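You operate a simulated robot arm through the tools that you are given. There is no shell and no other tool. Be economical: measure what you need, move in short steps, check, and stop when the job is done.

You run a simulated two-armed robot. Do the job below in one go: nothing can be reset, and whatever is moved stays where it is left.

TASK
On the desk top, fold the flat blue rag in half, so that its two short edges meet.

Only the result counts: the job must be done as asked and must still hold three seconds after the hand-in. Knocking over, shifting, dropping, spilling or breaking anything else fails it. Flat cloth is picked up by pressing the open fingertips on it (5 to 10 N) and closing them slowly along it; thin cloth reads only 2 to 8 mm in the jaws.

THE ROBOT
Two 7-joint arms with two-finger grippers on one trunk, on a base that drives. Base frame: it is fixed to the floor where the robot stands at the start and does not move with it; the origin is under the middle of the robot, x ahead of it, y to its left, z up; the surface under the hand at the start is at about z = 760. Readings come in mm, degrees, newtons and seconds.
The left shoulder is at the start at [78, 151, 963], the right one opposite. With the tool pointing down near the work surface each hand reaches from about 320 to 800 mm from the robot's upright axis, wherever it stands, measured 20 degrees to its own side. Places, roughly: desk top [1200, 100, 800]. Payload 2.54 kg a hand.
Tool frame (each hand has its own): the origin (TCP) lies between the finger pads and is the grasp point; the fingertips stand 30 mm ahead of it; z points along the fingers, y is the line along which they close. The gripper opens to 116 mm. The gripper's body begins 95 mm behind the TCP.
Orientation is told as [roll, pitch, yaw] about the base's x, y, z axes, in that order, counted from this pose: with the fingers straight down and closing along the base's y, the tool's x points along the base's -x, its y along +y and its z along -z.

THE INTERFACE
- The arms move only by the tool apply_moves. It takes "left_increments", "right_increments" or both (then of equal length, played together; a hand with none holds still); each is a list of rows, each a list of 3 entries, a list of its own where there are three numbers: the turn, a rotation vector about the base's x, y, z in units of 5 degrees (1.0 is 5 degrees), then the shift along the base's x, y, z in units of 50 mm (1.0 is 50 mm), then the gripper command, from -1 (shut) to 1 (fully open), values between in proportion. In form: [[[rx, ry, rz], [x, y, z], fingers], ...]. A call has 1 to 20 rows; each row shifts and turns the commanded pose from where the row before left it. A call with a number of a shift or a turn outside -1 to 1 is refused whole. Each row takes 0.2 s and may step no farther than 50 mm and 8.6 degrees from the row before; otherwise, or with a gripper value out of range, the whole call is refused. A pose out of reach is approached as far as the arm can. The call stops where the force on the tool passes 40 N (or 10 N more than at its start, if that is more) or the arm is blocked; 0.2 s more then pass. Each finger travels about 72 mm/s and halts on what it meets, pressing with about 29 N; the grip force reading is that of the motor and also rises with nothing between the fingers. The clock runs only during rows and for 0.2 s after the last one: add rows that do not move to give the fingers time. The reply holds the time, the measured pose of the TCP, the force on the tool along the base axes, the opening and the grip force, in the units named above and with some noise, with the torque about the TCP (base axes, N m) and any sound that the robot's microphone picked up, and new pictures: "views" is both (left out), scene, wrist or none (wrist: the cameras of the hands that moved).
- Cameras (640 x 400 px; columns grow to the right, rows downward): "scene" is now at [159.6, 9.2, 1096.5]; the picture's right is [0.08, -1.00, 0.00], its down [-0.43, -0.04, -0.90] and it looks along [0.90, 0.07, -0.43] (base axes); focal length 246 px, centre (320, 200). "left" rides on the left gripper at [69, 15, -122] in its tool frame; the picture's right is [-0.22, 0.98, 0.00], its down [-0.83, -0.18, -0.53] and it looks along [-0.52, -0.11, 0.85] (tool axes); focal length 251 px, centre (320, 200). "right" rides on the right gripper at [69, -15, -122] in its tool frame; the picture's right is [0.21, 0.98, 0.00], its down [-0.83, 0.18, -0.53] and it looks along [-0.52, 0.11, 0.85] (tool axes); focal length 251 px, centre (320, 200). There is no depth. A picture from a camera that has moved, and an enlarged one, comes with that camera's place and axes in the base frame and with its lens.
- raise_lower(by): slides the trunk up (or, below 0, down) by that many mm; the arms and the scene camera ride with it, the base frame stays. It gives what a move gives, with no picture.
- drive_base(legs): drives the robot by 1 to 6 legs, each [ahead, left, turn to the left] in mm, mm and degrees, along the robot's own axes; the way and the turn of a leg run together, so that a leg with both is an arc; at most 1500 mm and 180 degrees a leg. The arms and the cameras ride along, it lands a little off, and it stops where it bumps. It gives what a move gives, and a new picture of the scene camera.
- aim_head(pan, tilt): turns the head with the scene camera to pan (to the left, within 80 degrees either way) and tilt (down, from -29 to 69), counted from straight ahead of the robot. It gives what a move gives, and a new picture of the scene camera.
- close_up(camera, box): a new picture of the part [left, top, right, bottom] of that camera's present view, enlarged. It takes no simulated time.
- job_done(): hands the job in; it is judged then, once.

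Work in short steps. Places have to be worked out from the pictures, the camera data and where the tool is seen: move nearer, look again, correct. Check each grasp and each placing, and mend what went wrong. You have 120 turns and 260 pictures in all, those below and enlarged ones among them. Open the grippers and draw the arms clear of the work before you hand the job in, unless the task says otherwise; then end with one line.

The tools are called after "Emit:" by a JSON object that holds its "api" and its "payload". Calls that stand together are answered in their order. apply_moves: Moves the arms, as the interface text tells. Its arguments: {"type":"object","properties":{"left_increments":{"type":"array"},"right_increments":{"type":"array"},"views":{"type":"string","enum":["both","scene","wrist","none"]}},"required":[]} The other tools are called the same way: raise_lower (by) slides the trunk up or down; drive_base (legs) drives the base; aim_head (pan, tilt) turns the head that bears the scene camera; close_up (camera, box) takes an enlarged picture of a part of a camera's view; job_done () hands the job in.

At the start:

```text
time_s: 0.0
left_tool_pos: [499.4, 338.2, 931.2]
left_tcp_rot: [0.0, 0.0, 0.1]
left_ft_force: [-0.1, 0.0, 0.4]
left_torque: [0.04, 0.01, 0.01]
left_width: 116.2
left_gripper_force: 0.1
right_tool_pos: [472.0, -93.3, 984.0]
right_tcp_rot: [0.0, -0.1, -0.1]
right_ft_force: [0.4, -0.9, 0.3]
right_torque: [0.01, -0.01, -0.03]
right_width: 116.2
right_gripper_force: 0.1
trunk travel left (down, up): [-200.0, 89.0]
robot x, y, heading: [-1.2, 2.5, 0.1]
head pan, tilt: [4.7, 25.8]
```

scene: 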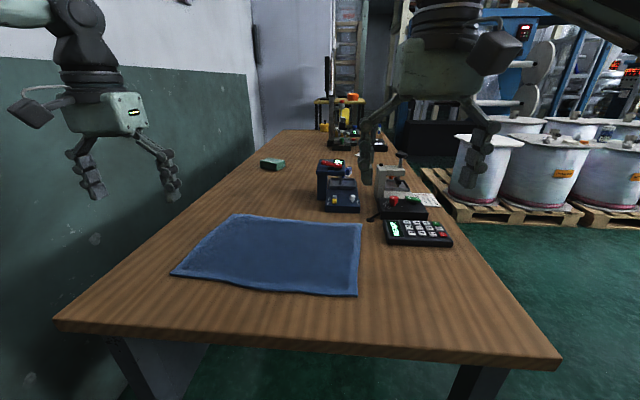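
right: 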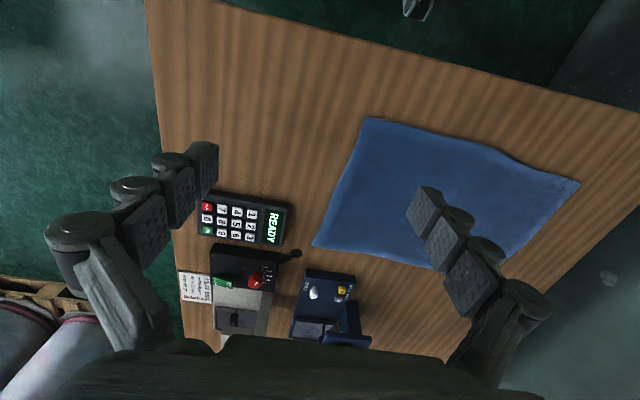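
left: 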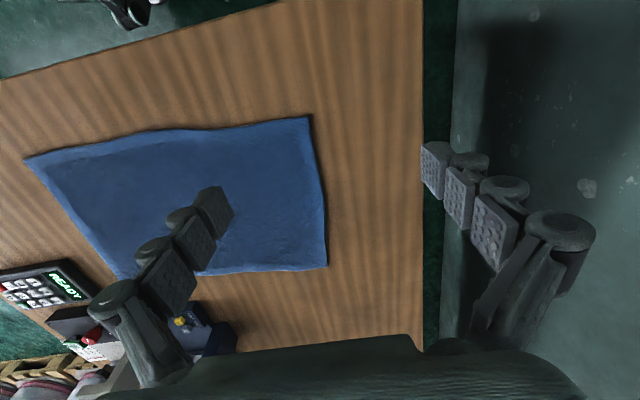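

The cloth's short edges are at about y=310 and y=-45, running along x from about 490 to 740. I plan to fold left edge to right edge with both hands, left hand at the near corner and right hand at the far one. First I'll look down to check how much room the base has in front of the desk.

Emit:
{"api": "aim_head", "payload": {"pan": 0, "tilt": 60}}

```text
time_s: 1.0
left_tool_pos: [499.0, 337.9, 931.7]
left_tcp_rot: [0.0, 0.0, 0.1]
left_ft_force: [0.2, -0.6, 0.0]
left_torque: [0.0, -0.01, 0.01]
left_width: 115.8
left_gripper_force: 0.0
right_tool_pos: [471.7, -93.4, 983.8]
right_tcp_rot: [0.0, 0.0, -0.1]
right_ft_force: [-0.6, -0.7, -0.9]
right_torque: [-0.02, -0.01, -0.02]
right_width: 116.1
right_gripper_force: 0.1
trunk travel left (down, up): [-200.0, 89.0]
robot x, y, heading: [-3.3, 3.0, -0.1]
head pan, tilt: [0.0, 60.0]
camera scene: at [134.7, 1.7, 1047.7], right [0.0, -1.0, 0.0], down [-0.87, 0.0, -0.5], along [0.5, 0.0, -0.87], focal length 246 px, centre (320, 200)
```

scene: 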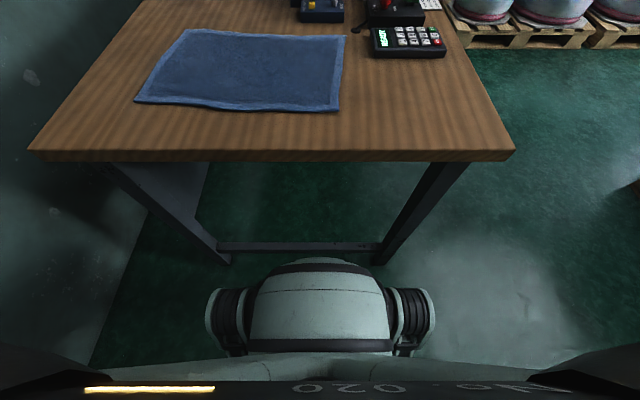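

The base front is at x≈345 and the desk's crossbar at about 460, so there is roughly 80 mm of room to go ahead. The wall is at y≈770, so I'll pull the left hand in before turning the base left.

Emit:
{"api": "apply_moves", "payload": {"left_increments": [[[0, 0, 0], [-0.4, -0.9, 0.5], 0], [[0, 0, 0], [-0.4, -0.9, 0.5], 0]], "right_increments": [[[0, 0, 0], [0, -0.3, 0.2], 0], [[0, 0, 0], [0, -0.3, 0.2], 0]], "views": "none"}}

Emit:
{"api": "drive_base", "payload": {"legs": [[75, 0, 0], [0, 0, 22]]}}

```text
refused: row 1 steps farther than a row can; nothing moved
```

```text
time_s: 3.2
left_tool_pos: [382.1, 499.0, 932.7]
left_tcp_rot: [-0.1, -0.1, 21.6]
left_ft_force: [0.2, 0.4, -0.2]
left_torque: [-0.02, -0.02, -0.02]
left_width: 116.3
left_gripper_force: 0.0
right_tool_pos: [515.6, 86.5, 984.6]
right_tcp_rot: [0.0, 0.1, 21.5]
right_ft_force: [-0.6, -1.5, 0.6]
right_torque: [-0.07, -0.04, -0.04]
right_width: 116.2
right_gripper_force: 0.1
trunk travel left (down, up): [-200.0, 89.0]
robot x, y, heading: [46.8, -0.1, 21.3]
head pan, tilt: [0.0, 60.0]
camera scene: at [167.4, 51.9, 1047.8], right [0.37, -0.93, 0.0], down [-0.81, -0.32, -0.5], along [0.47, 0.18, -0.87], focal length 246 px, centre (320, 200)
```

scene: 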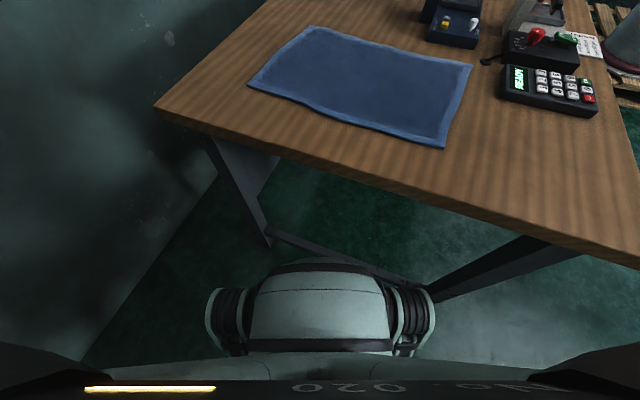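

The base moved about 50 mm ahead and turned 21°, and the cloth hasn't shifted. Next I'll yaw the left hand so it closes along the short edge, and hover it above the near-left corner.

Emit:
{"api": "apply_moves", "payload": {"left_increments": [[[0, 0, 0.977], [0.204, -0.261, -0.114], 0], [[0, 0, 0.977], [0.204, -0.261, -0.114], 0], [[0, 0, 0.977], [0.204, -0.261, -0.114], 0], [[0, 0, 0.977], [0.204, -0.261, -0.114], 0], [[0, 0, 0.977], [0.204, -0.261, -0.114], 0], [[0, 0, 0.977], [0.204, -0.261, -0.114], 0], [[0, 0, 0.977], [0.204, -0.261, -0.114], 0], [[0, 0, 0.977], [0.204, -0.261, -0.114], 0], [[0, 0, 0.977], [0.204, -0.261, -0.114], -0.2], [[0, 0, 0.977], [0.204, -0.261, -0.114], -0.2], [[0, 0, 0.977], [0.204, -0.261, -0.114], -0.2], [[0, 0, 0.977], [0.204, -0.261, -0.114], -0.2], [[0, 0, 0.977], [0.204, -0.261, -0.114], -0.2], [[0, 0, 0.977], [0.204, -0.261, -0.114], -0.2], [[0, 0, 0], [0, 0, 0], -0.2]], "views": "both"}}

Emit:
{"api": "aim_head", "payload": {"pan": 0, "tilt": 45}}

```text
time_s: 6.4
left_tool_pos: [522.2, 315.6, 853.2]
left_tcp_rot: [-0.1, 0.2, 90.0]
left_ft_force: [0.6, -0.5, 0.0]
left_torque: [-0.02, 0.06, -0.04]
left_width: 46.4
left_gripper_force: 0.0
left hand out of reach, approached as far as the arm can: row 14
right_tool_pos: [516.8, 84.8, 984.2]
right_tcp_rot: [0.0, 0.0, 21.6]
right_ft_force: [0.9, -0.1, -0.6]
right_torque: [0.0, -0.06, 0.01]
right_width: 116.1
right_gripper_force: 0.1
trunk travel left (down, up): [-200.0, 89.0]
robot x, y, heading: [42.3, -0.3, 21.6]
head pan, tilt: [0.0, 60.0]
camera scene: at [168.1, 51.5, 1047.6], right [0.37, -0.93, 0.0], down [-0.81, -0.32, -0.5], along [0.47, 0.18, -0.87], focal length 246 px, centre (320, 200)
camera left: at [507.6, 248.3, 973.0], right [-0.98, 0.21, 0.0], down [0.18, 0.83, 0.53], along [0.12, 0.52, -0.85], focal length 251 px, centre (320, 200)
```

scene: 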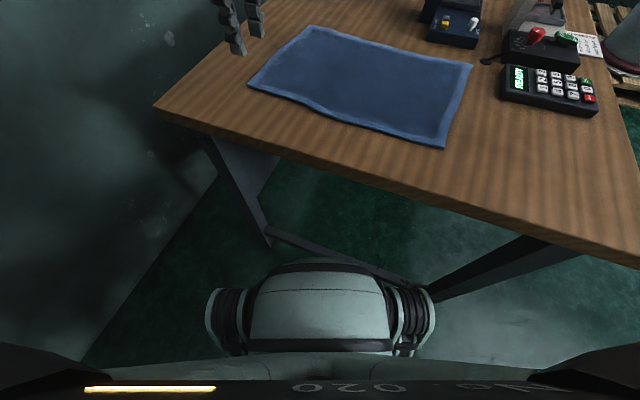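
left: 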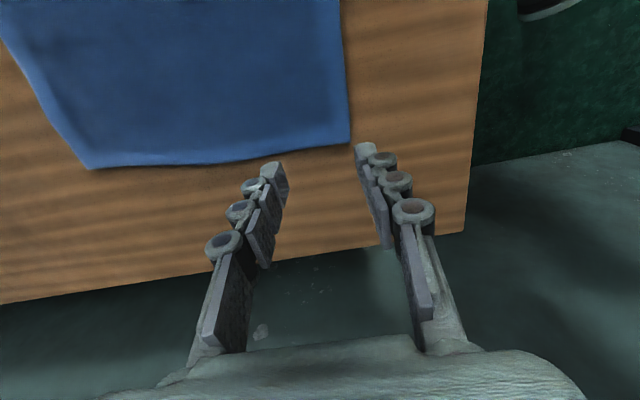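

```text
time_s: 7.2
left_tool_pos: [522.5, 316.4, 852.7]
left_tcp_rot: [-0.1, 0.1, 89.9]
left_ft_force: [-0.3, 0.0, 0.3]
left_torque: [0.0, 0.03, 0.04]
left_width: 46.5
left_gripper_force: 0.1
right_tool_pos: [516.9, 85.8, 983.1]
right_tcp_rot: [0.0, 0.0, 21.5]
right_ft_force: [0.2, -0.6, 0.7]
right_torque: [-0.03, -0.01, -0.03]
right_width: 115.8
right_gripper_force: 0.2
trunk travel left (down, up): [-200.0, 89.0]
robot x, y, heading: [43.5, 3.7, 21.7]
head pan, tilt: [0.0, 45.0]
camera scene: at [181.6, 56.9, 1067.1], right [0.37, -0.93, 0.0], down [-0.66, -0.26, -0.71], along [0.66, 0.26, -0.71], focal length 246 px, centre (320, 200)
```

scene: 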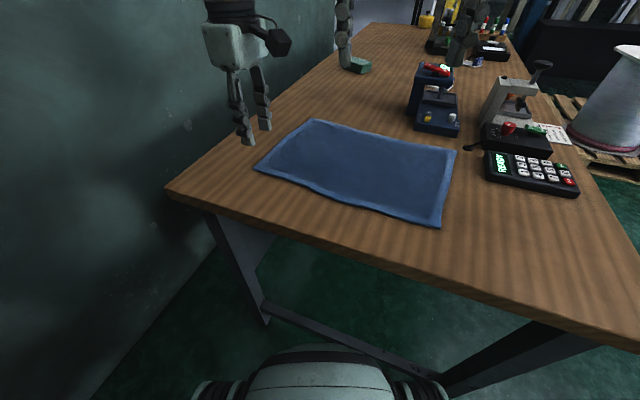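

Both cameras put the left edge from (499,326) to (740,300), tilted −6°, so I'll aim for yaw 84. Next I'll bring the right hand over the far-left corner and see whether it reaches.

Emit:
{"api": "apply_moves", "payload": {"right_increments": [[[0, 0, 0.962], [0.3, 0.325, -0.17], 0], [[0, 0, 0.962], [0.3, 0.325, -0.17], 0], [[0, 0, 0.962], [0.3, 0.325, -0.17], 0], [[0, 0, 0.962], [0.3, 0.325, -0.17], 0], [[0, 0, 0.962], [0.3, 0.325, -0.17], 0], [[0, 0, 0.962], [0.3, 0.325, -0.17], 0], [[0, 0, 0.962], [0.3, 0.325, -0.17], 0], [[0, 0, 0.962], [0.3, 0.325, -0.17], -0.2], [[0, 0, 0.962], [0.3, 0.325, -0.17], -0.2], [[0, 0, 0.962], [0.3, 0.325, -0.17], -0.2], [[0, 0, 0.962], [0.3, 0.325, -0.17], -0.2], [[0, 0, 0.962], [0.3, 0.325, -0.17], -0.2], [[0, 0, 0.962], [0.3, 0.325, -0.17], -0.2]], "left_increments": [[[0, 0, -0.6], [0, 0, 0], -0.2], [[0, 0, -0.6], [0, 0, 0], -0.2], [[0, 0, 0], [0, 0, 0], -0.2], [[0, 0, 0], [0, 0, 0], -0.2], [[0, 0, 0], [0, 0, 0], -0.2], [[0, 0, 0], [0, 0, 0], -0.2], [[0, 0, 0], [0, 0, 0], -0.2], [[0, 0, 0], [0, 0, 0], -0.2], [[0, 0, 0], [0, 0, 0], -0.2], [[0, 0, 0], [0, 0, 0], -0.2], [[0, 0, 0], [0, 0, 0], -0.2], [[0, 0, 0], [0, 0, 0], -0.2], [[0, 0, 0], [0, 0, 0], -0.2]], "views": "both"}}

```text
time_s: 10.0
left_tool_pos: [522.2, 315.6, 852.4]
left_tcp_rot: [0.0, 0.1, 83.8]
left_ft_force: [0.3, 0.1, 0.0]
left_torque: [0.0, 0.01, 0.03]
left_width: 46.5
left_gripper_force: 0.1
right_tool_pos: [644.1, 220.6, 902.2]
right_tcp_rot: [0.0, 0.0, 64.8]
right_ft_force: [-0.1, -0.3, 0.5]
right_torque: [0.0, 0.03, 0.0]
right_width: 46.5
right_gripper_force: 0.0
right hand out of reach, approached as far as the arm can: row 9, 10, 11, 12, 13
trunk travel left (down, up): [-200.0, 89.0]
robot x, y, heading: [45.1, -2.4, 21.6]
head pan, tilt: [0.0, 45.0]
camera scene: at [181.8, 56.9, 1067.1], right [0.37, -0.93, 0.0], down [-0.66, -0.26, -0.71], along [0.66, 0.26, -0.71], focal length 246 px, centre (320, 200)
camera right: at [628.9, 151.0, 1023.5], right [-0.97, 0.22, 0.0], down [0.19, 0.82, 0.53], along [0.12, 0.52, -0.85], focal length 251 px, centre (320, 200)
camera left: at [500.0, 250.3, 972.7], right [-0.95, 0.32, 0.0], down [0.27, 0.8, 0.53], along [0.17, 0.51, -0.85], focal length 251 px, centre (320, 200)
```

scene: 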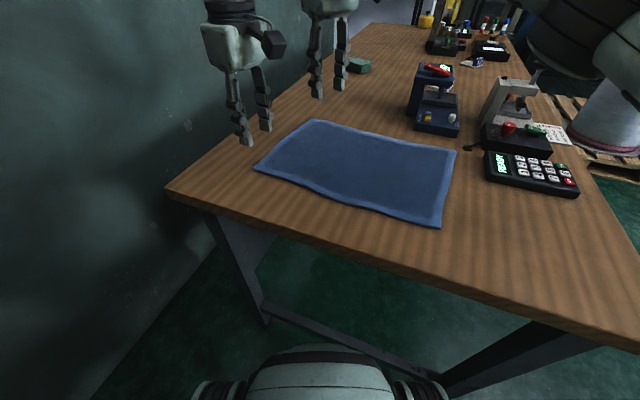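
right: 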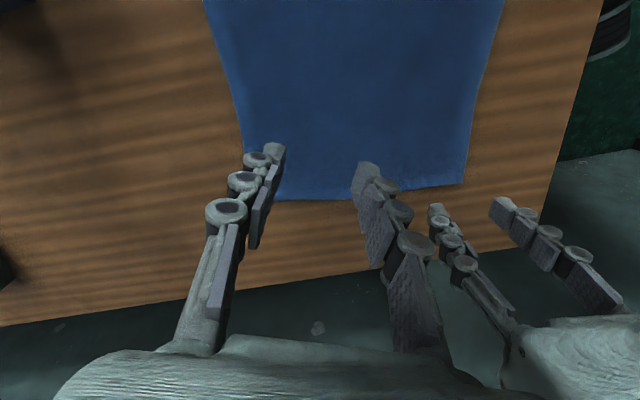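
left: 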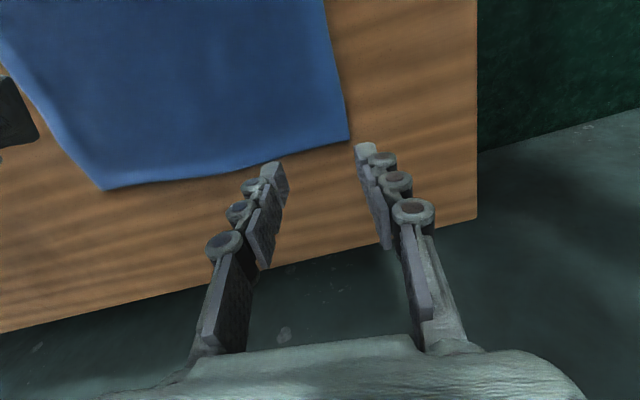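

The right hand stopped at (644,220). I'll check whether position or yaw is the limit by translating with no turn.

Emit:
{"api": "apply_moves", "payload": {"right_increments": [[[0, 0, 0], [0.3, 0.4, -0.2], -0.2], [[0, 0, 0], [0.3, 0.4, -0.2], -0.2], [[0, 0, 0], [0.3, 0.4, -0.2], -0.2]], "views": "none"}}

```text
time_s: 10.8
left_tool_pos: [521.6, 317.0, 851.7]
left_tcp_rot: [0.0, -0.1, 83.9]
left_ft_force: [0.3, -0.5, 0.6]
left_torque: [0.01, 0.0, 0.04]
left_width: 46.2
left_gripper_force: 0.0
right_tool_pos: [645.9, 231.6, 876.7]
right_tcp_rot: [0.0, -0.2, 64.6]
right_ft_force: [0.2, -0.3, 0.4]
right_torque: [0.03, -0.02, -0.01]
right_width: 46.4
right_gripper_force: 0.0
right hand out of reach, approached as far as the arm can: row 1, 2, 3
trunk travel left (down, up): [-200.0, 89.0]
robot x, y, heading: [43.2, 3.6, 21.2]
head pan, tilt: [0.0, 45.0]
```

Its reach ends around 585 mm from the shoulder, so the base has to sit further left. I'll pull both hands in first, then drive.

Emit:
{"api": "apply_moves", "payload": {"left_increments": [[[0, 0, 0], [-0.28, -0.78, 0.1], -0.2], [[0, 0, 0], [-0.28, -0.78, 0.1], -0.2], [[0, 0, 0], [-0.28, -0.78, 0.1], -0.2]], "right_increments": [[[0, 0, 0], [-0.2, -0.9, 0.2], -0.2], [[0, 0, 0], [-0.2, -0.9, 0.2], -0.2], [[0, 0, 0], [-0.2, -0.9, 0.2], -0.2]], "views": "none"}}

Emit:
{"api": "drive_base", "payload": {"legs": [[30, 130, 0], [30, 0, 10]]}}

```text
time_s: 11.6
left_tool_pos: [452.1, 237.4, 863.1]
left_tcp_rot: [-0.1, 0.0, 83.9]
left_ft_force: [-0.5, 0.0, 1.0]
left_torque: [-0.02, -0.01, 0.01]
left_width: 46.4
left_gripper_force: 0.0
left hand out of reach, approached as far as the arm can: row 1, 2, 3
right_tool_pos: [615.0, 95.6, 908.6]
right_tcp_rot: [0.0, -0.1, 64.7]
right_ft_force: [0.3, 0.4, 0.4]
right_torque: [-0.03, 0.0, -0.01]
right_width: 46.5
right_gripper_force: 0.0
trunk travel left (down, up): [-200.0, 89.0]
robot x, y, heading: [42.9, 4.0, 21.4]
head pan, tilt: [0.0, 45.0]
```

```text
time_s: 14.2
left_tool_pos: [394.1, 449.2, 862.5]
left_tcp_rot: [-0.1, 0.1, 93.5]
left_ft_force: [0.1, -0.1, -0.3]
left_torque: [-0.04, 0.0, 0.02]
left_width: 46.2
left_gripper_force: 0.1
right_tool_pos: [578.4, 335.7, 907.0]
right_tcp_rot: [0.0, 0.0, 74.4]
right_ft_force: [0.6, 0.5, -0.5]
right_torque: [-0.02, 0.0, 0.01]
right_width: 46.4
right_gripper_force: 0.2
trunk travel left (down, up): [-200.0, 89.0]
robot x, y, heading: [30.5, 149.0, 31.0]
head pan, tilt: [0.0, 45.0]
camera scene: at [158.2, 224.8, 1067.1], right [0.52, -0.86, 0.0], down [-0.61, -0.37, -0.71], along [0.6, 0.37, -0.71], focal length 246 px, centre (320, 200)
```

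scene: 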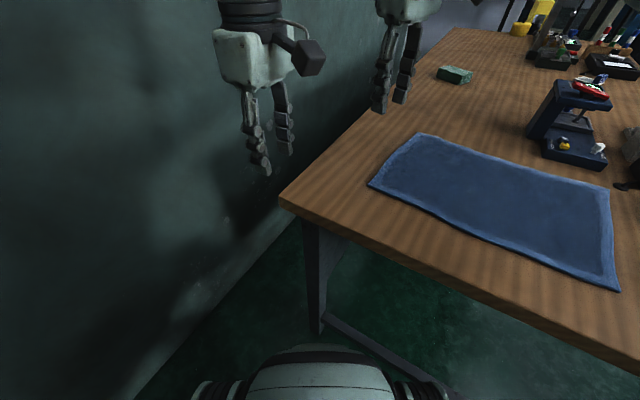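

The base is now at (30,149) with heading 31°. The left wrist limits at about +74° relative to its arm, so I'll switch to diagonal corner pinches: left yaw −45, right yaw +45. I'll turn the hands and test the right hand's reach.

Emit:
{"api": "apply_moves", "payload": {"left_increments": [[[0, 0, -1], [0, 0, 0], -0.2], [[0, 0, -1], [0, 0, 0], -0.2], [[0, 0, -1], [0, 0, 0], -0.2], [[0, 0, -1], [0, 0, 0], -0.2], [[0, 0, -1], [0, 0, 0], -0.2], [[0, 0, -1], [0, 0, 0], -0.2], [[0, 0, -1], [0, 0, 0], -0.2], [[0, 0, -1], [0, 0, 0], -0.2], [[0, 0, -1], [0, 0, 0], -0.2], [[0, 0, -1], [0, 0, 0], -0.2], [[0, 0, -1], [0, 0, 0], -0.2], [[0, 0, -1], [0, 0, 0], -0.2], [[0, 0, -1], [0, 0, 0], -0.2], [[0, 0, -1], [0, 0, 0], -0.2], [[0, 0, -1], [0, 0, 0], -0.2], [[0, 0, -1], [0, 0, 0], -0.2], [[0, 0, -1], [0, 0, 0], -0.2], [[0, 0, -1], [0, 0, 0], -0.2], [[0, 0, -1], [0, 0, 0], -0.2], [[0, 0, -1], [0, 0, 0], -0.2]], "right_increments": [[[0, 0, -0.98], [0.407, -0.153, -0.19], -0.4], [[0, 0, -0.98], [0.407, -0.153, -0.19], -0.4], [[0, 0, -0.98], [0.407, -0.153, -0.19], -0.4], [[0, 0, -0.98], [0.407, -0.153, -0.19], -0.4], [[0, 0, -0.98], [0.407, -0.153, -0.19], -0.4], [[0, 0, -0.98], [0.407, -0.153, -0.19], -0.4], [[0, 0, 0], [0, 0, 0], -0.4], [[0, 0, 0], [0, 0, 0], -0.4], [[0, 0, 0], [0, 0, 0], -0.4], [[0, 0, 0], [0, 0, 0], -0.4], [[0, 0, 0], [0, 0, 0], -0.4], [[0, 0, 0], [0, 0, 0], -0.4], [[0, 0, 0], [0, 0, 0], -0.4], [[0, 0, 0], [0, 0, 0], -0.4], [[0, 0, 0], [0, 0, 0], -0.4], [[0, 0, 0], [0, 0, 0], -0.4], [[0, 0, 0], [0, 0, 0], -0.4], [[0, 0, 0], [0, 0, 0], -0.4], [[0, 0, 0], [0, 0, 0], -0.4], [[0, 0, 0], [0, 0, 0], -0.4]], "views": "none"}}

Emit:
{"api": "apply_moves", "payload": {"left_increments": [[[0, 0, -0.963], [0.2, -0.2, 0], -0.4], [[0, 0, -0.963], [0.2, -0.2, 0], -0.4], [[0, 0, -0.963], [0.2, -0.2, 0], -0.4], [[0, 0, -0.963], [0.2, -0.2, 0], -0.4], [[0, 0, -0.963], [0.2, -0.2, 0], -0.4], [[0, 0, -0.963], [0.2, -0.2, 0], -0.4], [[0, 0, -0.963], [0.2, -0.2, 0], -0.4], [[0, 0, -0.963], [0.2, -0.2, 0], -0.4]], "right_increments": [[[0, 0, 0], [0, 0, 0], -0.4], [[0, 0, 0], [0, 0, 0], -0.4], [[0, 0, 0], [0, 0, 0], -0.4], [[0, 0, 0], [0, 0, 0], -0.4], [[0, 0, 0], [0, 0, 0], -0.4], [[0, 0, 0], [0, 0, 0], -0.4], [[0, 0, 0], [0, 0, 0], -0.4], [[0, 0, 0], [0, 0, 0], -0.4]], "views": "both"}}

```text
time_s: 18.4
left_tool_pos: [394.0, 449.6, 861.8]
left_tcp_rot: [0.0, 0.0, -6.6]
left_ft_force: [0.7, -0.1, 0.2]
left_torque: [0.02, -0.05, 0.0]
left_width: 46.4
left_gripper_force: 0.1
right_tool_pos: [700.9, 290.3, 851.7]
right_tcp_rot: [-0.1, 0.0, 45.0]
right_ft_force: [-0.1, 0.2, 0.4]
right_torque: [0.02, 0.0, 0.01]
right_width: 34.8
right_gripper_force: 0.1
trunk travel left (down, up): [-200.0, 89.0]
robot x, y, heading: [28.2, 144.4, 31.2]
head pan, tilt: [0.0, 45.0]
```

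```text
time_s: 20.2
left_tool_pos: [395.2, 447.7, 863.0]
left_tcp_rot: [0.1, 0.1, -6.5]
left_ft_force: [0.5, -0.5, 0.7]
left_torque: [-0.01, 0.01, 0.0]
left_width: 34.9
left_gripper_force: 0.0
left hand out of reach, approached as far as the arm can: row 1, 2, 3, 4, 5, 6, 7, 8
right_tool_pos: [699.5, 290.5, 851.8]
right_tcp_rot: [-0.1, 0.0, 45.0]
right_ft_force: [-0.7, -0.3, 0.8]
right_torque: [0.01, 0.02, -0.02]
right_width: 34.8
right_gripper_force: 0.0
trunk travel left (down, up): [-200.0, 89.0]
robot x, y, heading: [30.1, 145.2, 31.2]
head pan, tilt: [0.0, 45.0]
camera scene: at [158.1, 224.5, 1067.1], right [0.52, -0.86, 0.0], down [-0.61, -0.37, -0.71], along [0.61, 0.37, -0.71], focal length 246 px, centre (320, 200)
camera right: at [662.2, 229.8, 973.0], right [-0.84, 0.54, 0.0], down [0.46, 0.71, 0.53], along [0.29, 0.45, -0.85], focal length 251 px, centre (320, 200)
camera left: at [327.1, 472.3, 983.1], right [0.32, 0.95, 0.0], down [0.8, -0.27, 0.53], along [0.51, -0.17, -0.85], focal length 251 px, centre (320, 200)
```

scene: 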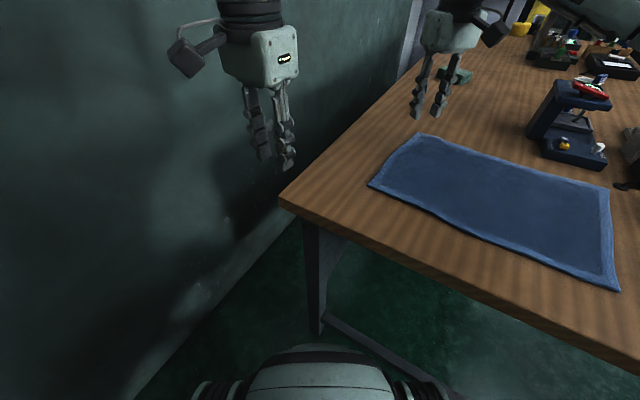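
right: 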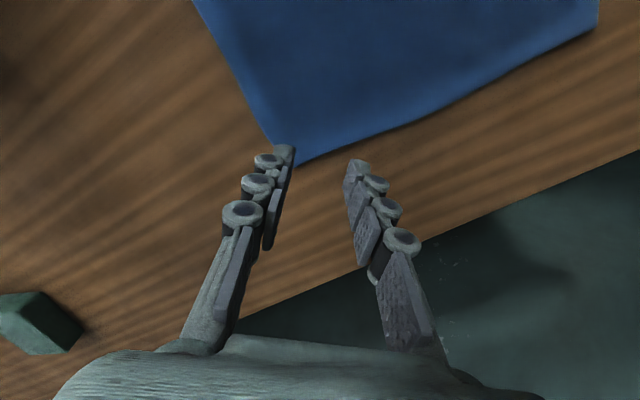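
left: 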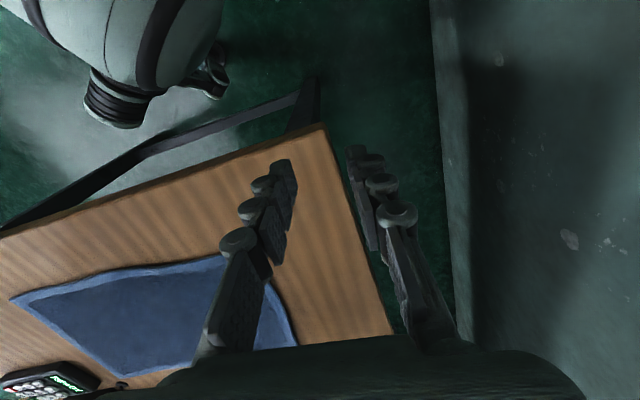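

Both wrists have limited yaw: left about −26..74° and right about −74..26° relative to the arm's bearing. I'll take the left near corner at yaw −22 with its centre near (513,304), and the right far corner at yaw 43 near (717,282). First I'll hover both low and look.

Emit:
{"api": "apply_moves", "payload": {"left_increments": [[[0, 0, 0], [0.472, -0.576, 0], -0.4], [[0, 0, 0], [0.472, -0.576, 0], -0.4], [[0, 0, 0], [0.472, -0.576, 0], -0.4], [[0, 0, 0], [0.472, -0.576, 0], -0.5], [[0, 0, -0.6], [0.472, -0.576, 0], -0.5], [[0, 0, -0.6], [0, 0, -0.3], -0.5], [[0, 0, -0.6], [0, 0, -0.3], -0.5], [[0, 0, -0.6], [0, 0, -0.25], -0.5], [[0, 0, -0.6], [0, 0, -0.2], -0.5]], "right_increments": [[[0, 0, 0], [0, 0, 0], -0.4], [[0, 0, 0], [0, 0, 0], -0.4], [[0, 0, 0], [0, 0, 0], -0.4], [[0, 0, 0], [0, 0, 0], -0.5], [[0, 0, -0.4], [0, 0, -0.2], -0.5], [[0, 0, 0], [0, 0, -0.2], -0.5], [[0, 0, 0], [0.15, -0.1, -0.2], -0.5], [[0, 0, 0], [0.2, -0.08, -0.2], -0.5], [[0, 0, 0], [0, 0, 0], -0.5]], "views": "both"}}

```text
time_s: 22.2
left_tool_pos: [386.8, 440.5, 803.1]
left_tcp_rot: [-0.1, -0.2, -21.5]
left_ft_force: [0.1, -0.4, 0.0]
left_torque: [0.03, 0.01, 0.01]
left_width: 29.0
left_gripper_force: 0.1
left hand out of reach, approached as far as the arm can: row 1, 2, 3, 4, 5
right_tool_pos: [716.6, 280.8, 811.2]
right_tcp_rot: [0.0, -0.1, 42.9]
right_ft_force: [0.2, 0.3, -0.6]
right_torque: [0.01, 0.03, 0.01]
right_width: 29.0
right_gripper_force: 0.1
trunk travel left (down, up): [-200.0, 89.0]
robot x, y, heading: [29.7, 141.9, 30.9]
head pan, tilt: [0.0, 45.0]
camera scene: at [158.2, 224.5, 1067.1], right [0.52, -0.86, 0.0], down [-0.61, -0.37, -0.71], along [0.61, 0.37, -0.71], focal length 246 px, centre (320, 200)
camera right: at [677.3, 222.7, 931.7], right [-0.82, 0.57, 0.0], down [0.48, 0.7, 0.53], along [0.3, 0.44, -0.85], focal length 251 px, centre (320, 200)
camera left: at [328.3, 480.0, 923.6], right [0.56, 0.83, 0.0], down [0.7, -0.47, 0.54], along [0.44, -0.3, -0.84], focal length 251 px, centre (320, 200)
```

scene: 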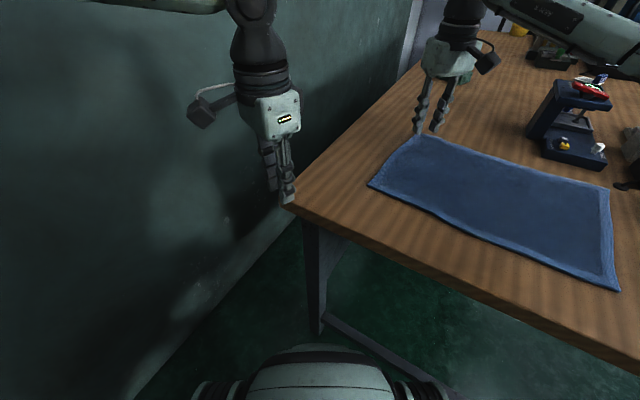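
right: 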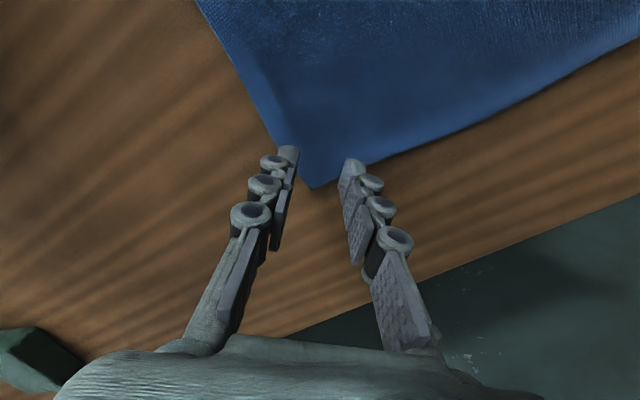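
left: 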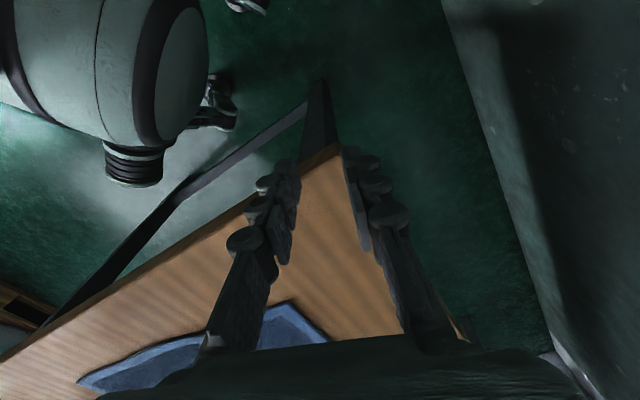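

The right hand is well placed over the far corner. The left hand refused the sideways move, and its tips are beside the desk corner, so I'll raise it and try again in another direction.

Emit:
{"api": "apply_moves", "payload": {"left_increments": [[[0, 0, 0], [0, 0, 0.8], -0.5], [[0, 0, 0], [0, 0, 0.8], -0.5], [[0, 0, 0], [0.3, 0, 0], -0.5], [[0, 0, 0], [0.3, 0, 0], -0.5], [[0, 0, 0], [0, -0.3, 0], -0.5], [[0, 0, 0], [0, -0.3, 0], -0.5]], "views": "none"}}

```text
time_s: 23.6
left_tool_pos: [380.8, 431.9, 881.2]
left_tcp_rot: [-0.1, -0.2, -21.5]
left_ft_force: [0.1, 0.2, -0.8]
left_torque: [0.01, 0.02, 0.01]
left_width: 29.0
left_gripper_force: 0.0
left hand out of reach, approached as far as the arm can: row 3, 4, 5, 6
right_tool_pos: [716.1, 282.0, 810.4]
right_tcp_rot: [0.0, 0.0, 43.0]
right_ft_force: [0.0, -1.0, 0.3]
right_torque: [0.01, -0.01, -0.02]
right_width: 29.1
right_gripper_force: 0.1
trunk travel left (down, up): [-200.0, 89.0]
robot x, y, heading: [32.4, 144.9, 31.2]
head pan, tilt: [0.0, 45.0]
```

Outward moves are refused in this posture, which looks like a joint limit. I'll turn the yaw back up while moving outward to see if that frees it.

Emit:
{"api": "apply_moves", "payload": {"left_increments": [[[0, 0, 1], [0, 0, 0], -0.5], [[0, 0, 1], [0, 0, 0], -0.5], [[0, 0, 1], [0, 0, 0], -0.5], [[0, 0, 1], [0, 0, 0], -0.5], [[0, 0, 1], [0.3, 0, 0], -0.5], [[0, 0, 1], [0.3, 0, 0], -0.5], [[0, 0, 1], [0.3, 0, 0], -0.5], [[0, 0, 1], [0.3, 0, 0], -0.5]], "views": "none"}}

```text
time_s: 25.4
left_tool_pos: [395.0, 447.4, 879.7]
left_tcp_rot: [-0.1, -0.1, 16.1]
left_ft_force: [-0.5, 0.2, 0.3]
left_torque: [0.0, 0.0, 0.02]
left_width: 29.1
left_gripper_force: 0.1
left hand out of reach, approached as far as the arm can: row 5, 6, 7, 8
right_tool_pos: [717.2, 281.2, 810.1]
right_tcp_rot: [0.0, 0.0, 43.0]
right_ft_force: [0.4, 0.4, 0.4]
right_torque: [-0.03, -0.02, -0.01]
right_width: 28.7
right_gripper_force: 0.1
trunk travel left (down, up): [-200.0, 89.0]
robot x, y, heading: [29.9, 143.6, 31.1]
head pan, tilt: [0.0, 45.0]
```

Comparing the stuck poses, each hand can't go inward past about 12° from its shoulder, and yaw isn't the limit. With the base near (40,30) at heading 22 both corners should be within range, so I'll raise the hands and drive there.

Emit:
{"api": "apply_moves", "payload": {"left_increments": [[[0, 0, -1], [0, 0, 0], -0.5], [[0, 0, -1], [0, 0, 0], -0.5]], "right_increments": [[[0, 0, 0], [0, 0, 0.8], -0.5], [[0, 0, 0], [0, 0, 0.8], -0.5]], "views": "none"}}

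Emit:
{"api": "drive_base", "payload": {"legs": [[-35, -100, 0], [0, 0, -9]]}}

```text
time_s: 26.0
left_tool_pos: [395.4, 448.0, 879.3]
left_tcp_rot: [-0.1, 0.0, 8.5]
left_ft_force: [0.5, 0.4, 0.2]
left_torque: [-0.01, -0.02, -0.01]
left_width: 28.9
left_gripper_force: 0.1
right_tool_pos: [717.9, 282.0, 891.1]
right_tcp_rot: [0.0, 0.1, 42.9]
right_ft_force: [0.5, -0.3, -0.9]
right_torque: [0.0, -0.01, 0.02]
right_width: 29.1
right_gripper_force: 0.1
trunk travel left (down, up): [-200.0, 89.0]
robot x, y, heading: [29.1, 148.5, 31.5]
head pan, tilt: [0.0, 45.0]
```

```text
time_s: 26.8
left_tool_pos: [394.3, 444.7, 879.8]
left_tcp_rot: [0.0, 0.0, 8.8]
left_ft_force: [0.0, -0.1, 0.6]
left_torque: [0.01, -0.02, -0.02]
left_width: 29.0
left_gripper_force: 0.0
right_tool_pos: [717.2, 279.2, 892.1]
right_tcp_rot: [-0.1, 0.0, 43.2]
right_ft_force: [-0.8, -0.1, -0.1]
right_torque: [0.01, -0.01, 0.0]
right_width: 29.0
right_gripper_force: 0.1
trunk travel left (down, up): [-200.0, 89.0]
robot x, y, heading: [31.5, 138.2, 31.2]
head pan, tilt: [0.0, 45.0]
stopped in leg 1: the robot was blocked; the commanded pose is now the measured one
camera scene: at [157.8, 219.8, 1067.1], right [0.52, -0.85, 0.0], down [-0.6, -0.37, -0.71], along [0.6, 0.37, -0.71], focal length 246 px, centre (320, 200)
```

scene: 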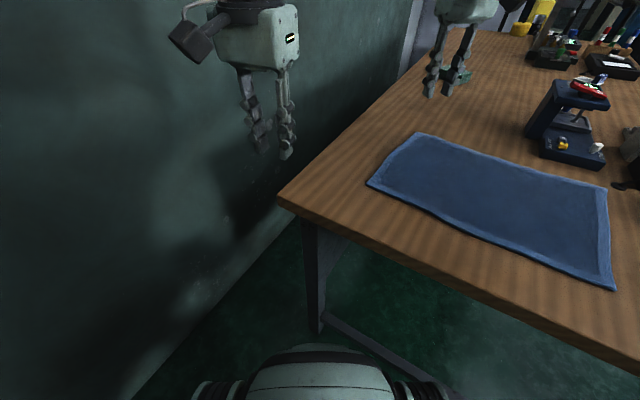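

The base is blocked going sideways, probably by the desk frame. I'll back straight off first, then turn and go right.

Emit:
{"api": "drive_base", "payload": {"legs": [[-80, 0, 0], [0, 0, -9], [0, -70, 0]]}}

Emit:
{"api": "aim_head", "payload": {"pan": 0, "tilt": 69}}

```text
time_s: 29.5
left_tool_pos: [394.2, 276.1, 879.6]
left_tcp_rot: [-0.2, -0.1, 0.0]
left_ft_force: [-0.3, -0.4, 0.9]
left_torque: [0.03, 0.02, -0.01]
left_width: 29.1
left_gripper_force: 0.1
right_tool_pos: [685.5, 63.7, 891.2]
right_tcp_rot: [0.0, -0.1, 34.3]
right_ft_force: [-1.1, -0.8, -0.1]
right_torque: [0.03, 0.03, 0.01]
right_width: 28.9
right_gripper_force: 0.1
trunk travel left (down, up): [-200.0, 89.0]
robot x, y, heading: [-13.8, 32.4, 22.5]
head pan, tilt: [0.0, 45.0]
camera scene: at [125.4, 90.7, 1067.1], right [0.38, -0.92, 0.0], down [-0.65, -0.27, -0.71], along [0.65, 0.27, -0.71], focal length 246 px, centre (320, 200)
```

scene: 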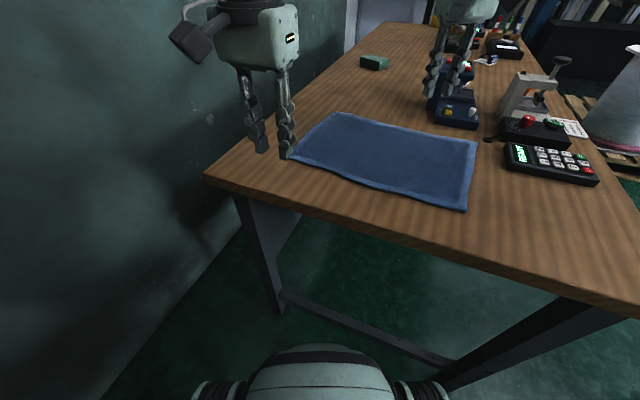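

```text
time_s: 30.4
left_tool_pos: [394.5, 277.1, 879.7]
left_tcp_rot: [-0.1, -0.1, -0.2]
left_ft_force: [-0.3, -0.6, 0.3]
left_torque: [0.02, 0.01, -0.02]
left_width: 29.0
left_gripper_force: 0.0
right_tool_pos: [687.1, 62.7, 890.9]
right_tcp_rot: [-0.1, 0.0, 34.3]
right_ft_force: [0.9, -0.4, -0.4]
right_torque: [-0.01, 0.01, 0.0]
right_width: 29.1
right_gripper_force: 0.1
trunk travel left (down, up): [-200.0, 89.0]
robot x, y, heading: [-12.0, 29.8, 22.5]
head pan, tilt: [0.0, 68.8]
camera scene: at [102.0, 81.1, 1038.3], right [0.38, -0.92, 0.0], down [-0.86, -0.36, -0.36], along [0.34, 0.14, -0.93], focal length 246 px, centre (320, 200)
```

scene: 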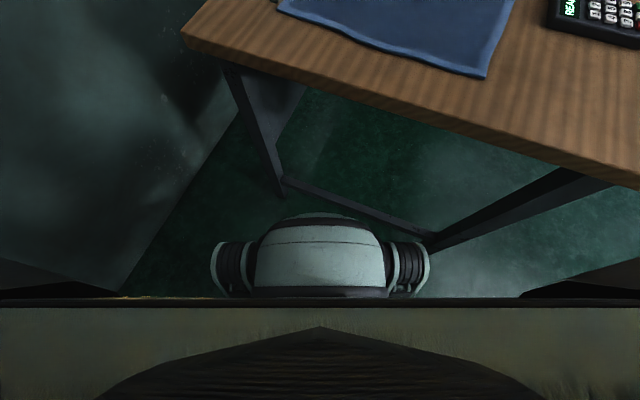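

The right wheel appears to be what touched the frame. I'll go ahead a little at this heading and then test the reach at both corners.

Emit:
{"api": "drive_base", "payload": {"legs": [[32, 0, 0]]}}

Emit:
{"api": "aim_head", "payload": {"pan": 0, "tilt": 42}}

```text
time_s: 31.2
left_tool_pos: [424.3, 288.5, 878.4]
left_tcp_rot: [-0.1, -0.2, -0.1]
left_ft_force: [0.9, -0.8, -0.3]
left_torque: [-0.02, 0.05, -0.02]
left_width: 28.8
left_gripper_force: 0.0
right_tool_pos: [716.3, 75.4, 891.5]
right_tcp_rot: [0.0, 0.0, 34.3]
right_ft_force: [0.5, -0.2, -0.4]
right_torque: [-0.04, 0.03, 0.02]
right_width: 29.1
right_gripper_force: 0.1
trunk travel left (down, up): [-200.0, 89.0]
robot x, y, heading: [16.6, 42.8, 22.6]
head pan, tilt: [0.0, 68.8]
camera scene: at [131.4, 93.2, 1038.2], right [0.38, -0.92, 0.0], down [-0.86, -0.36, -0.36], along [0.33, 0.14, -0.93], focal length 246 px, centre (320, 200)
```

scene: 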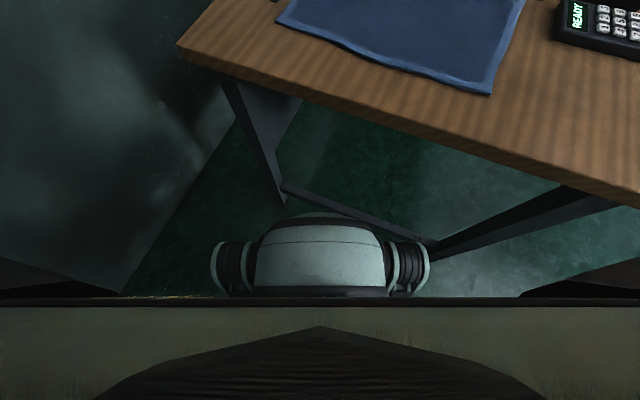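

```text
time_s: 32.1
left_tool_pos: [422.8, 288.5, 879.1]
left_tcp_rot: [-0.1, -0.1, -0.2]
left_ft_force: [0.0, -0.5, -0.3]
left_torque: [0.01, -0.02, 0.01]
left_width: 28.9
left_gripper_force: 0.1
right_tool_pos: [717.3, 75.6, 891.2]
right_tcp_rot: [-0.1, 0.0, 34.3]
right_ft_force: [-0.6, 0.1, -0.1]
right_torque: [0.02, 0.02, -0.02]
right_width: 29.0
right_gripper_force: 0.0
trunk travel left (down, up): [-200.0, 89.0]
robot x, y, heading: [17.1, 43.5, 22.6]
head pan, tilt: [0.0, 42.0]
camera scene: at [156.5, 103.7, 1071.4], right [0.38, -0.92, 0.0], down [-0.62, -0.26, -0.74], along [0.69, 0.28, -0.67], focal length 246 px, centre (320, 200)
```

scene: 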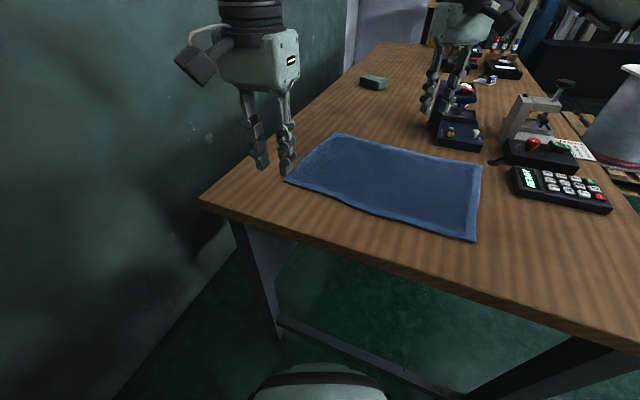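

I'll now move both hands over their corners, left at (515,303) with yaw −45 and right at (717,282) with yaw 43.

Emit:
{"api": "apply_moves", "payload": {"left_increments": [[[0, 0, -1], [0.204, 0.032, -0.087], -0.5], [[0, 0, -1], [0.204, 0.032, -0.087], -0.5], [[0, 0, -1], [0.204, 0.032, -0.087], -0.5], [[0, 0, -1], [0.204, 0.032, -0.087], -0.5], [[0, 0, -1], [0.204, 0.032, -0.087], -0.5], [[0, 0, -1], [0.204, 0.032, -0.087], -0.5], [[0, 0, -1], [0.204, 0.032, -0.087], -0.5], [[0, 0, -1], [0.204, 0.032, -0.087], -0.5], [[0, 0, -1], [0.204, 0.032, -0.087], -0.5]], "right_increments": [[[0, 0, 0.29], [0, 0.688, -0.2], -0.5], [[0, 0, 0.29], [0, 0.688, -0.2], -0.5], [[0, 0, 0.29], [0, 0.688, -0.2], -0.5], [[0, 0, 0.29], [0, 0.688, -0.2], -0.5], [[0, 0, 0.29], [0, 0.688, -0.2], -0.5], [[0, 0, 0.29], [0, 0.688, -0.2], -0.5], [[0, 0, 0], [0, 0, 0], -0.5], [[0, 0, 0], [0, 0, 0], -0.5], [[0, 0, 0], [0, 0, 0], -0.5]], "views": "wrist"}}

```text
time_s: 34.1
left_tool_pos: [463.0, 327.4, 858.7]
left_tcp_rot: [0.0, -0.2, -45.2]
left_ft_force: [0.5, 0.0, 0.0]
left_torque: [0.0, -0.03, -0.01]
left_width: 29.0
left_gripper_force: 0.0
left hand out of reach, approached as far as the arm can: row 1, 2, 3, 4, 5, 6, 7, 8, 9
right_tool_pos: [718.0, 265.2, 835.7]
right_tcp_rot: [-0.1, -0.1, 42.4]
right_ft_force: [-0.2, -0.3, 0.4]
right_torque: [0.02, 0.02, 0.0]
right_width: 29.0
right_gripper_force: 0.0
right hand out of reach, approached as far as the arm can: row 6
trunk travel left (down, up): [-200.0, 89.0]
robot x, y, heading: [12.5, 42.5, 22.6]
head pan, tilt: [0.0, 42.0]
camera right: at [676.6, 207.6, 957.6], right [-0.82, 0.58, 0.0], down [0.49, 0.69, 0.53], along [0.31, 0.44, -0.84], focal length 251 px, centre (320, 200)
camera left: at [425.2, 388.4, 979.6], right [0.84, 0.54, 0.0], down [0.45, -0.71, 0.54], along [0.29, -0.45, -0.84], focal length 251 px, centre (320, 200)
```

right: 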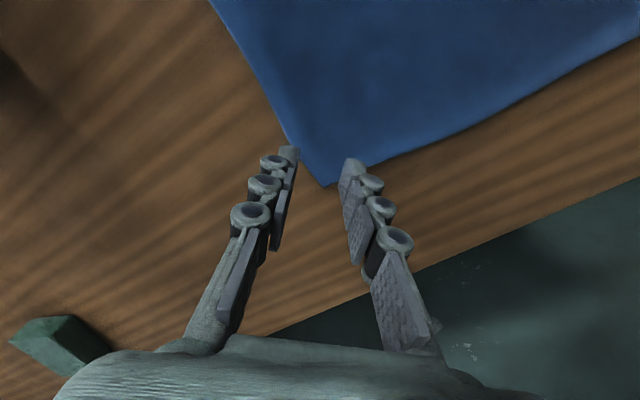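
left: 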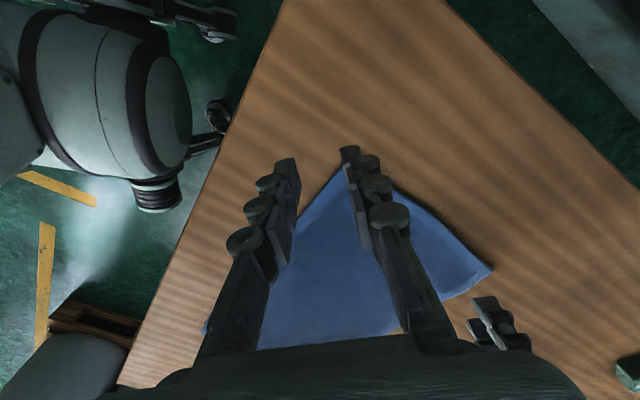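

Vertical tools just miss both corners, but tilting each hand about its closing axis adds reach. I'll tilt left by 20° with its fingers pointing inward and right by 15° with its fingers pointing outward, then hover low.

Emit:
{"api": "apply_moves", "payload": {"left_increments": [[[-0.707, -0.707, 0], [0, 0, 0], -0.5], [[-0.707, -0.707, 0], [0, 0, 0], -0.5], [[-0.707, -0.707, 0], [0, 0, 0], -0.5], [[-0.707, -0.707, 0], [0, 0, 0], -0.5], [[0, 0, 0], [0.2, -0.09, -0.22], -0.5], [[0, 0, 0], [0.2, -0.09, -0.22], -0.5], [[0, 0, 0], [0.2, -0.09, -0.22], -0.5], [[0, 0, 0], [0.2, -0.09, -0.22], -0.5], [[0, 0, 0], [0.2, -0.09, -0.2], -0.5], [[0, 0, 0], [0, 0, 0], -0.5]], "right_increments": [[[0.67, -0.74, 0], [0, 0, 0], -0.5], [[0.67, -0.74, 0], [0, 0, 0], -0.5], [[0.67, -0.74, 0], [0, 0, 0], -0.5], [[0, 0, 0], [0, 0, 0], -0.5], [[0, 0, 0], [0, 0.06, -0.12], -0.5], [[0, 0, 0], [0, 0.06, -0.12], -0.5], [[0, 0, 0], [0, 0.07, -0.12], -0.5], [[0, 0, 0], [0, 0.07, -0.12], -0.5], [[0, 0, 0], [0, 0.07, -0.12], -0.5], [[0, 0, 0], [0, 0, 0], -0.5]], "views": "both"}}

```text
time_s: 36.3
left_tool_pos: [513.5, 305.4, 806.6]
left_tcp_rot: [-0.1, -20.0, -45.1]
left_ft_force: [-0.3, -0.9, -0.2]
left_torque: [-0.02, 0.01, -0.01]
left_width: 29.1
left_gripper_force: 0.0
right_tool_pos: [716.4, 280.3, 805.8]
right_tcp_rot: [-0.3, -15.0, 43.0]
right_ft_force: [0.3, 0.4, -0.4]
right_torque: [-0.02, 0.01, 0.0]
right_width: 29.0
right_gripper_force: 0.1
trunk travel left (down, up): [-200.0, 89.0]
robot x, y, heading: [20.1, 46.6, 22.5]
head pan, tilt: [0.0, 42.0]
camera scene: at [156.6, 103.7, 1071.5], right [0.38, -0.92, 0.0], down [-0.62, -0.26, -0.74], along [0.69, 0.28, -0.67], focal length 246 px, centre (320, 200)
camera right: at [655.6, 201.7, 906.1], right [-0.82, 0.57, -0.06], down [0.36, 0.58, 0.73], along [0.45, 0.57, -0.68], focal length 251 px, centre (320, 200)
camera left: at [448.4, 392.5, 895.0], right [0.83, 0.55, 0.07], down [0.29, -0.55, 0.79], along [0.47, -0.63, -0.61], focal length 251 px, centre (320, 200)
```

scene: 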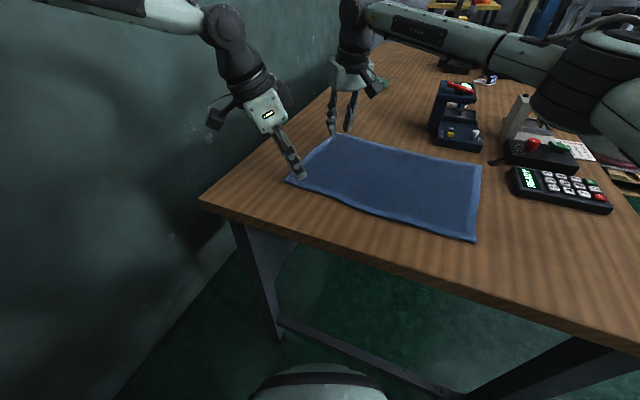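
right: 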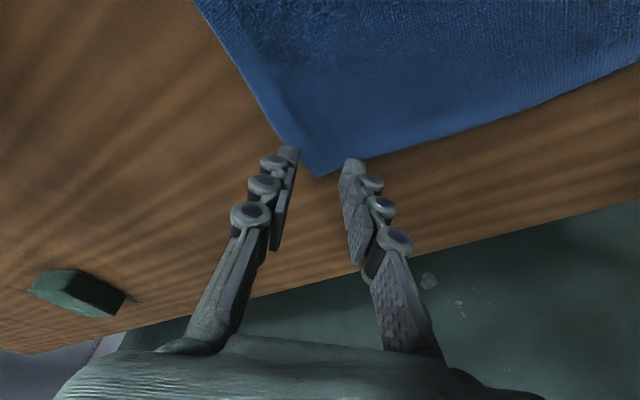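
left: 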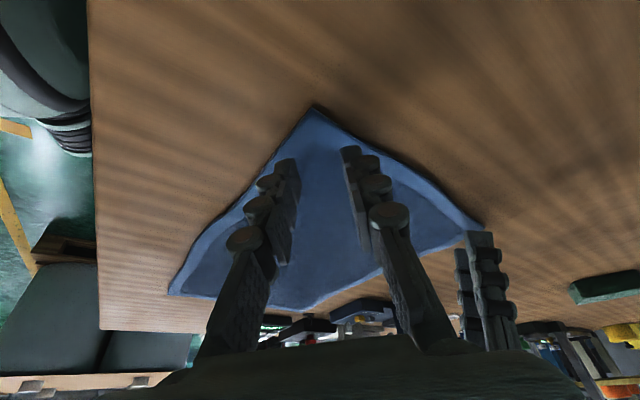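

Both hands reached their corners with the tips about 12 mm above the cloth. I'll lower both 8 mm and read the forces.

Emit:
{"api": "apply_moves", "payload": {"left_increments": [[[0, 0, 0], [0, 0, -0.08], -0.5], [[0, 0, 0], [0, 0, -0.08], -0.5], [[0, 0, 0], [0, 0, 0], -0.5]], "right_increments": [[[0, 0, 0], [0, 0, -0.08], -0.5], [[0, 0, 0], [0, 0, -0.08], -0.5], [[0, 0, 0], [0, 0, 0], -0.5]], "views": "wrist"}}

```text
time_s: 37.1
left_tool_pos: [512.9, 304.6, 796.9]
left_tcp_rot: [-0.1, -20.1, -45.1]
left_ft_force: [0.4, -0.7, -0.1]
left_torque: [-0.01, -0.04, 0.01]
left_width: 29.2
left_gripper_force: 0.0
right_tool_pos: [716.2, 279.2, 798.2]
right_tcp_rot: [-0.2, -15.0, 43.1]
right_ft_force: [0.0, -0.7, -0.1]
right_torque: [0.05, 0.04, 0.0]
right_width: 29.3
right_gripper_force: 0.1
trunk travel left (down, up): [-200.0, 89.0]
robot x, y, heading: [19.0, 44.0, 22.8]
head pan, tilt: [0.0, 42.0]
camera right: at [655.0, 201.4, 898.0], right [-0.82, 0.57, -0.06], down [0.36, 0.58, 0.73], along [0.45, 0.57, -0.68], focal length 251 px, centre (320, 200)
camera left: at [448.3, 392.0, 887.0], right [0.83, 0.55, 0.07], down [0.29, -0.55, 0.78], along [0.47, -0.63, -0.62], focal length 251 px, centre (320, 200)
```

right: 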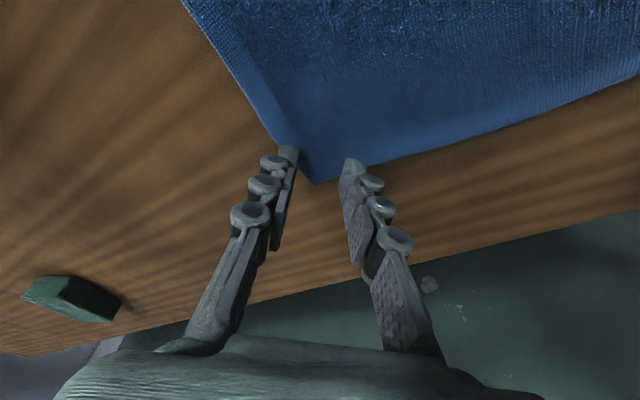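
left: 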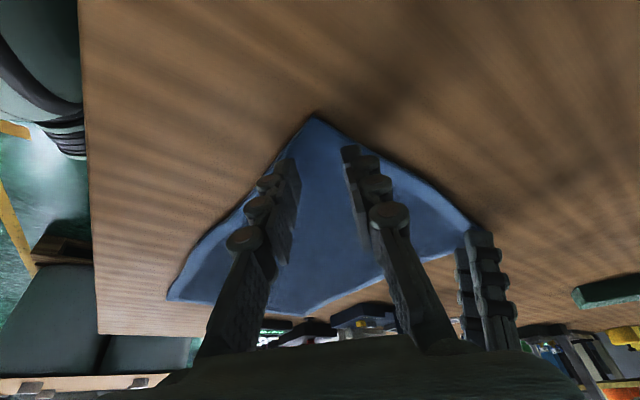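

Alignment is good. I'll shift the right hand a touch toward the cloth centre and lower both 6 mm more.

Emit:
{"api": "apply_moves", "payload": {"left_increments": [[[0, 0, 0], [0, 0, -0.06], -0.5], [[0, 0, 0], [0, 0, -0.04], -0.5], [[0, 0, 0], [0, 0, 0], -0.5]], "right_increments": [[[0, 0, 0], [-0.12, 0, -0.06], -0.5], [[0, 0, 0], [0, 0, -0.06], -0.5], [[0, 0, 0], [0, 0, 0], -0.5]], "views": "none"}}

Emit:
{"api": "apply_moves", "payload": {"left_increments": [[[0, 0, 0], [0, 0, -0.04], -0.5], [[0, 0, 0], [0, 0, 0], -0.5]], "right_increments": [[[0, 0, 0], [0, 0, -0.04], -0.5], [[0, 0, 0], [0, 0, 0], -0.5]], "views": "none"}}

```text
time_s: 37.9
left_tool_pos: [512.6, 306.2, 794.2]
left_tcp_rot: [0.1, -20.2, -45.2]
left_ft_force: [-0.4, -0.4, 6.7]
left_torque: [-0.05, -0.02, -0.03]
left_width: 28.9
left_gripper_force: 0.0
right_tool_pos: [709.9, 278.4, 795.1]
right_tcp_rot: [-0.3, -15.3, 43.1]
right_ft_force: [2.9, 1.2, 6.5]
right_torque: [0.04, -0.01, -0.02]
right_width: 28.9
right_gripper_force: 0.1
trunk travel left (down, up): [-200.0, 89.0]
robot x, y, heading: [16.3, 46.4, 22.5]
head pan, tilt: [0.0, 42.0]
```

```text
time_s: 38.5
left_tool_pos: [511.6, 305.6, 793.7]
left_tcp_rot: [0.3, -20.2, -45.2]
left_ft_force: [1.1, 0.3, 16.6]
left_torque: [0.05, -0.08, 0.02]
left_width: 30.3
left_gripper_force: 0.5
right_tool_pos: [708.8, 280.7, 793.3]
right_tcp_rot: [-0.3, -15.3, 43.1]
right_ft_force: [2.6, 2.0, 14.0]
right_torque: [0.06, -0.06, 0.0]
right_width: 29.7
right_gripper_force: 0.1
trunk travel left (down, up): [-200.0, 89.0]
robot x, y, heading: [15.9, 42.4, 22.6]
head pan, tilt: [0.0, 42.0]
```

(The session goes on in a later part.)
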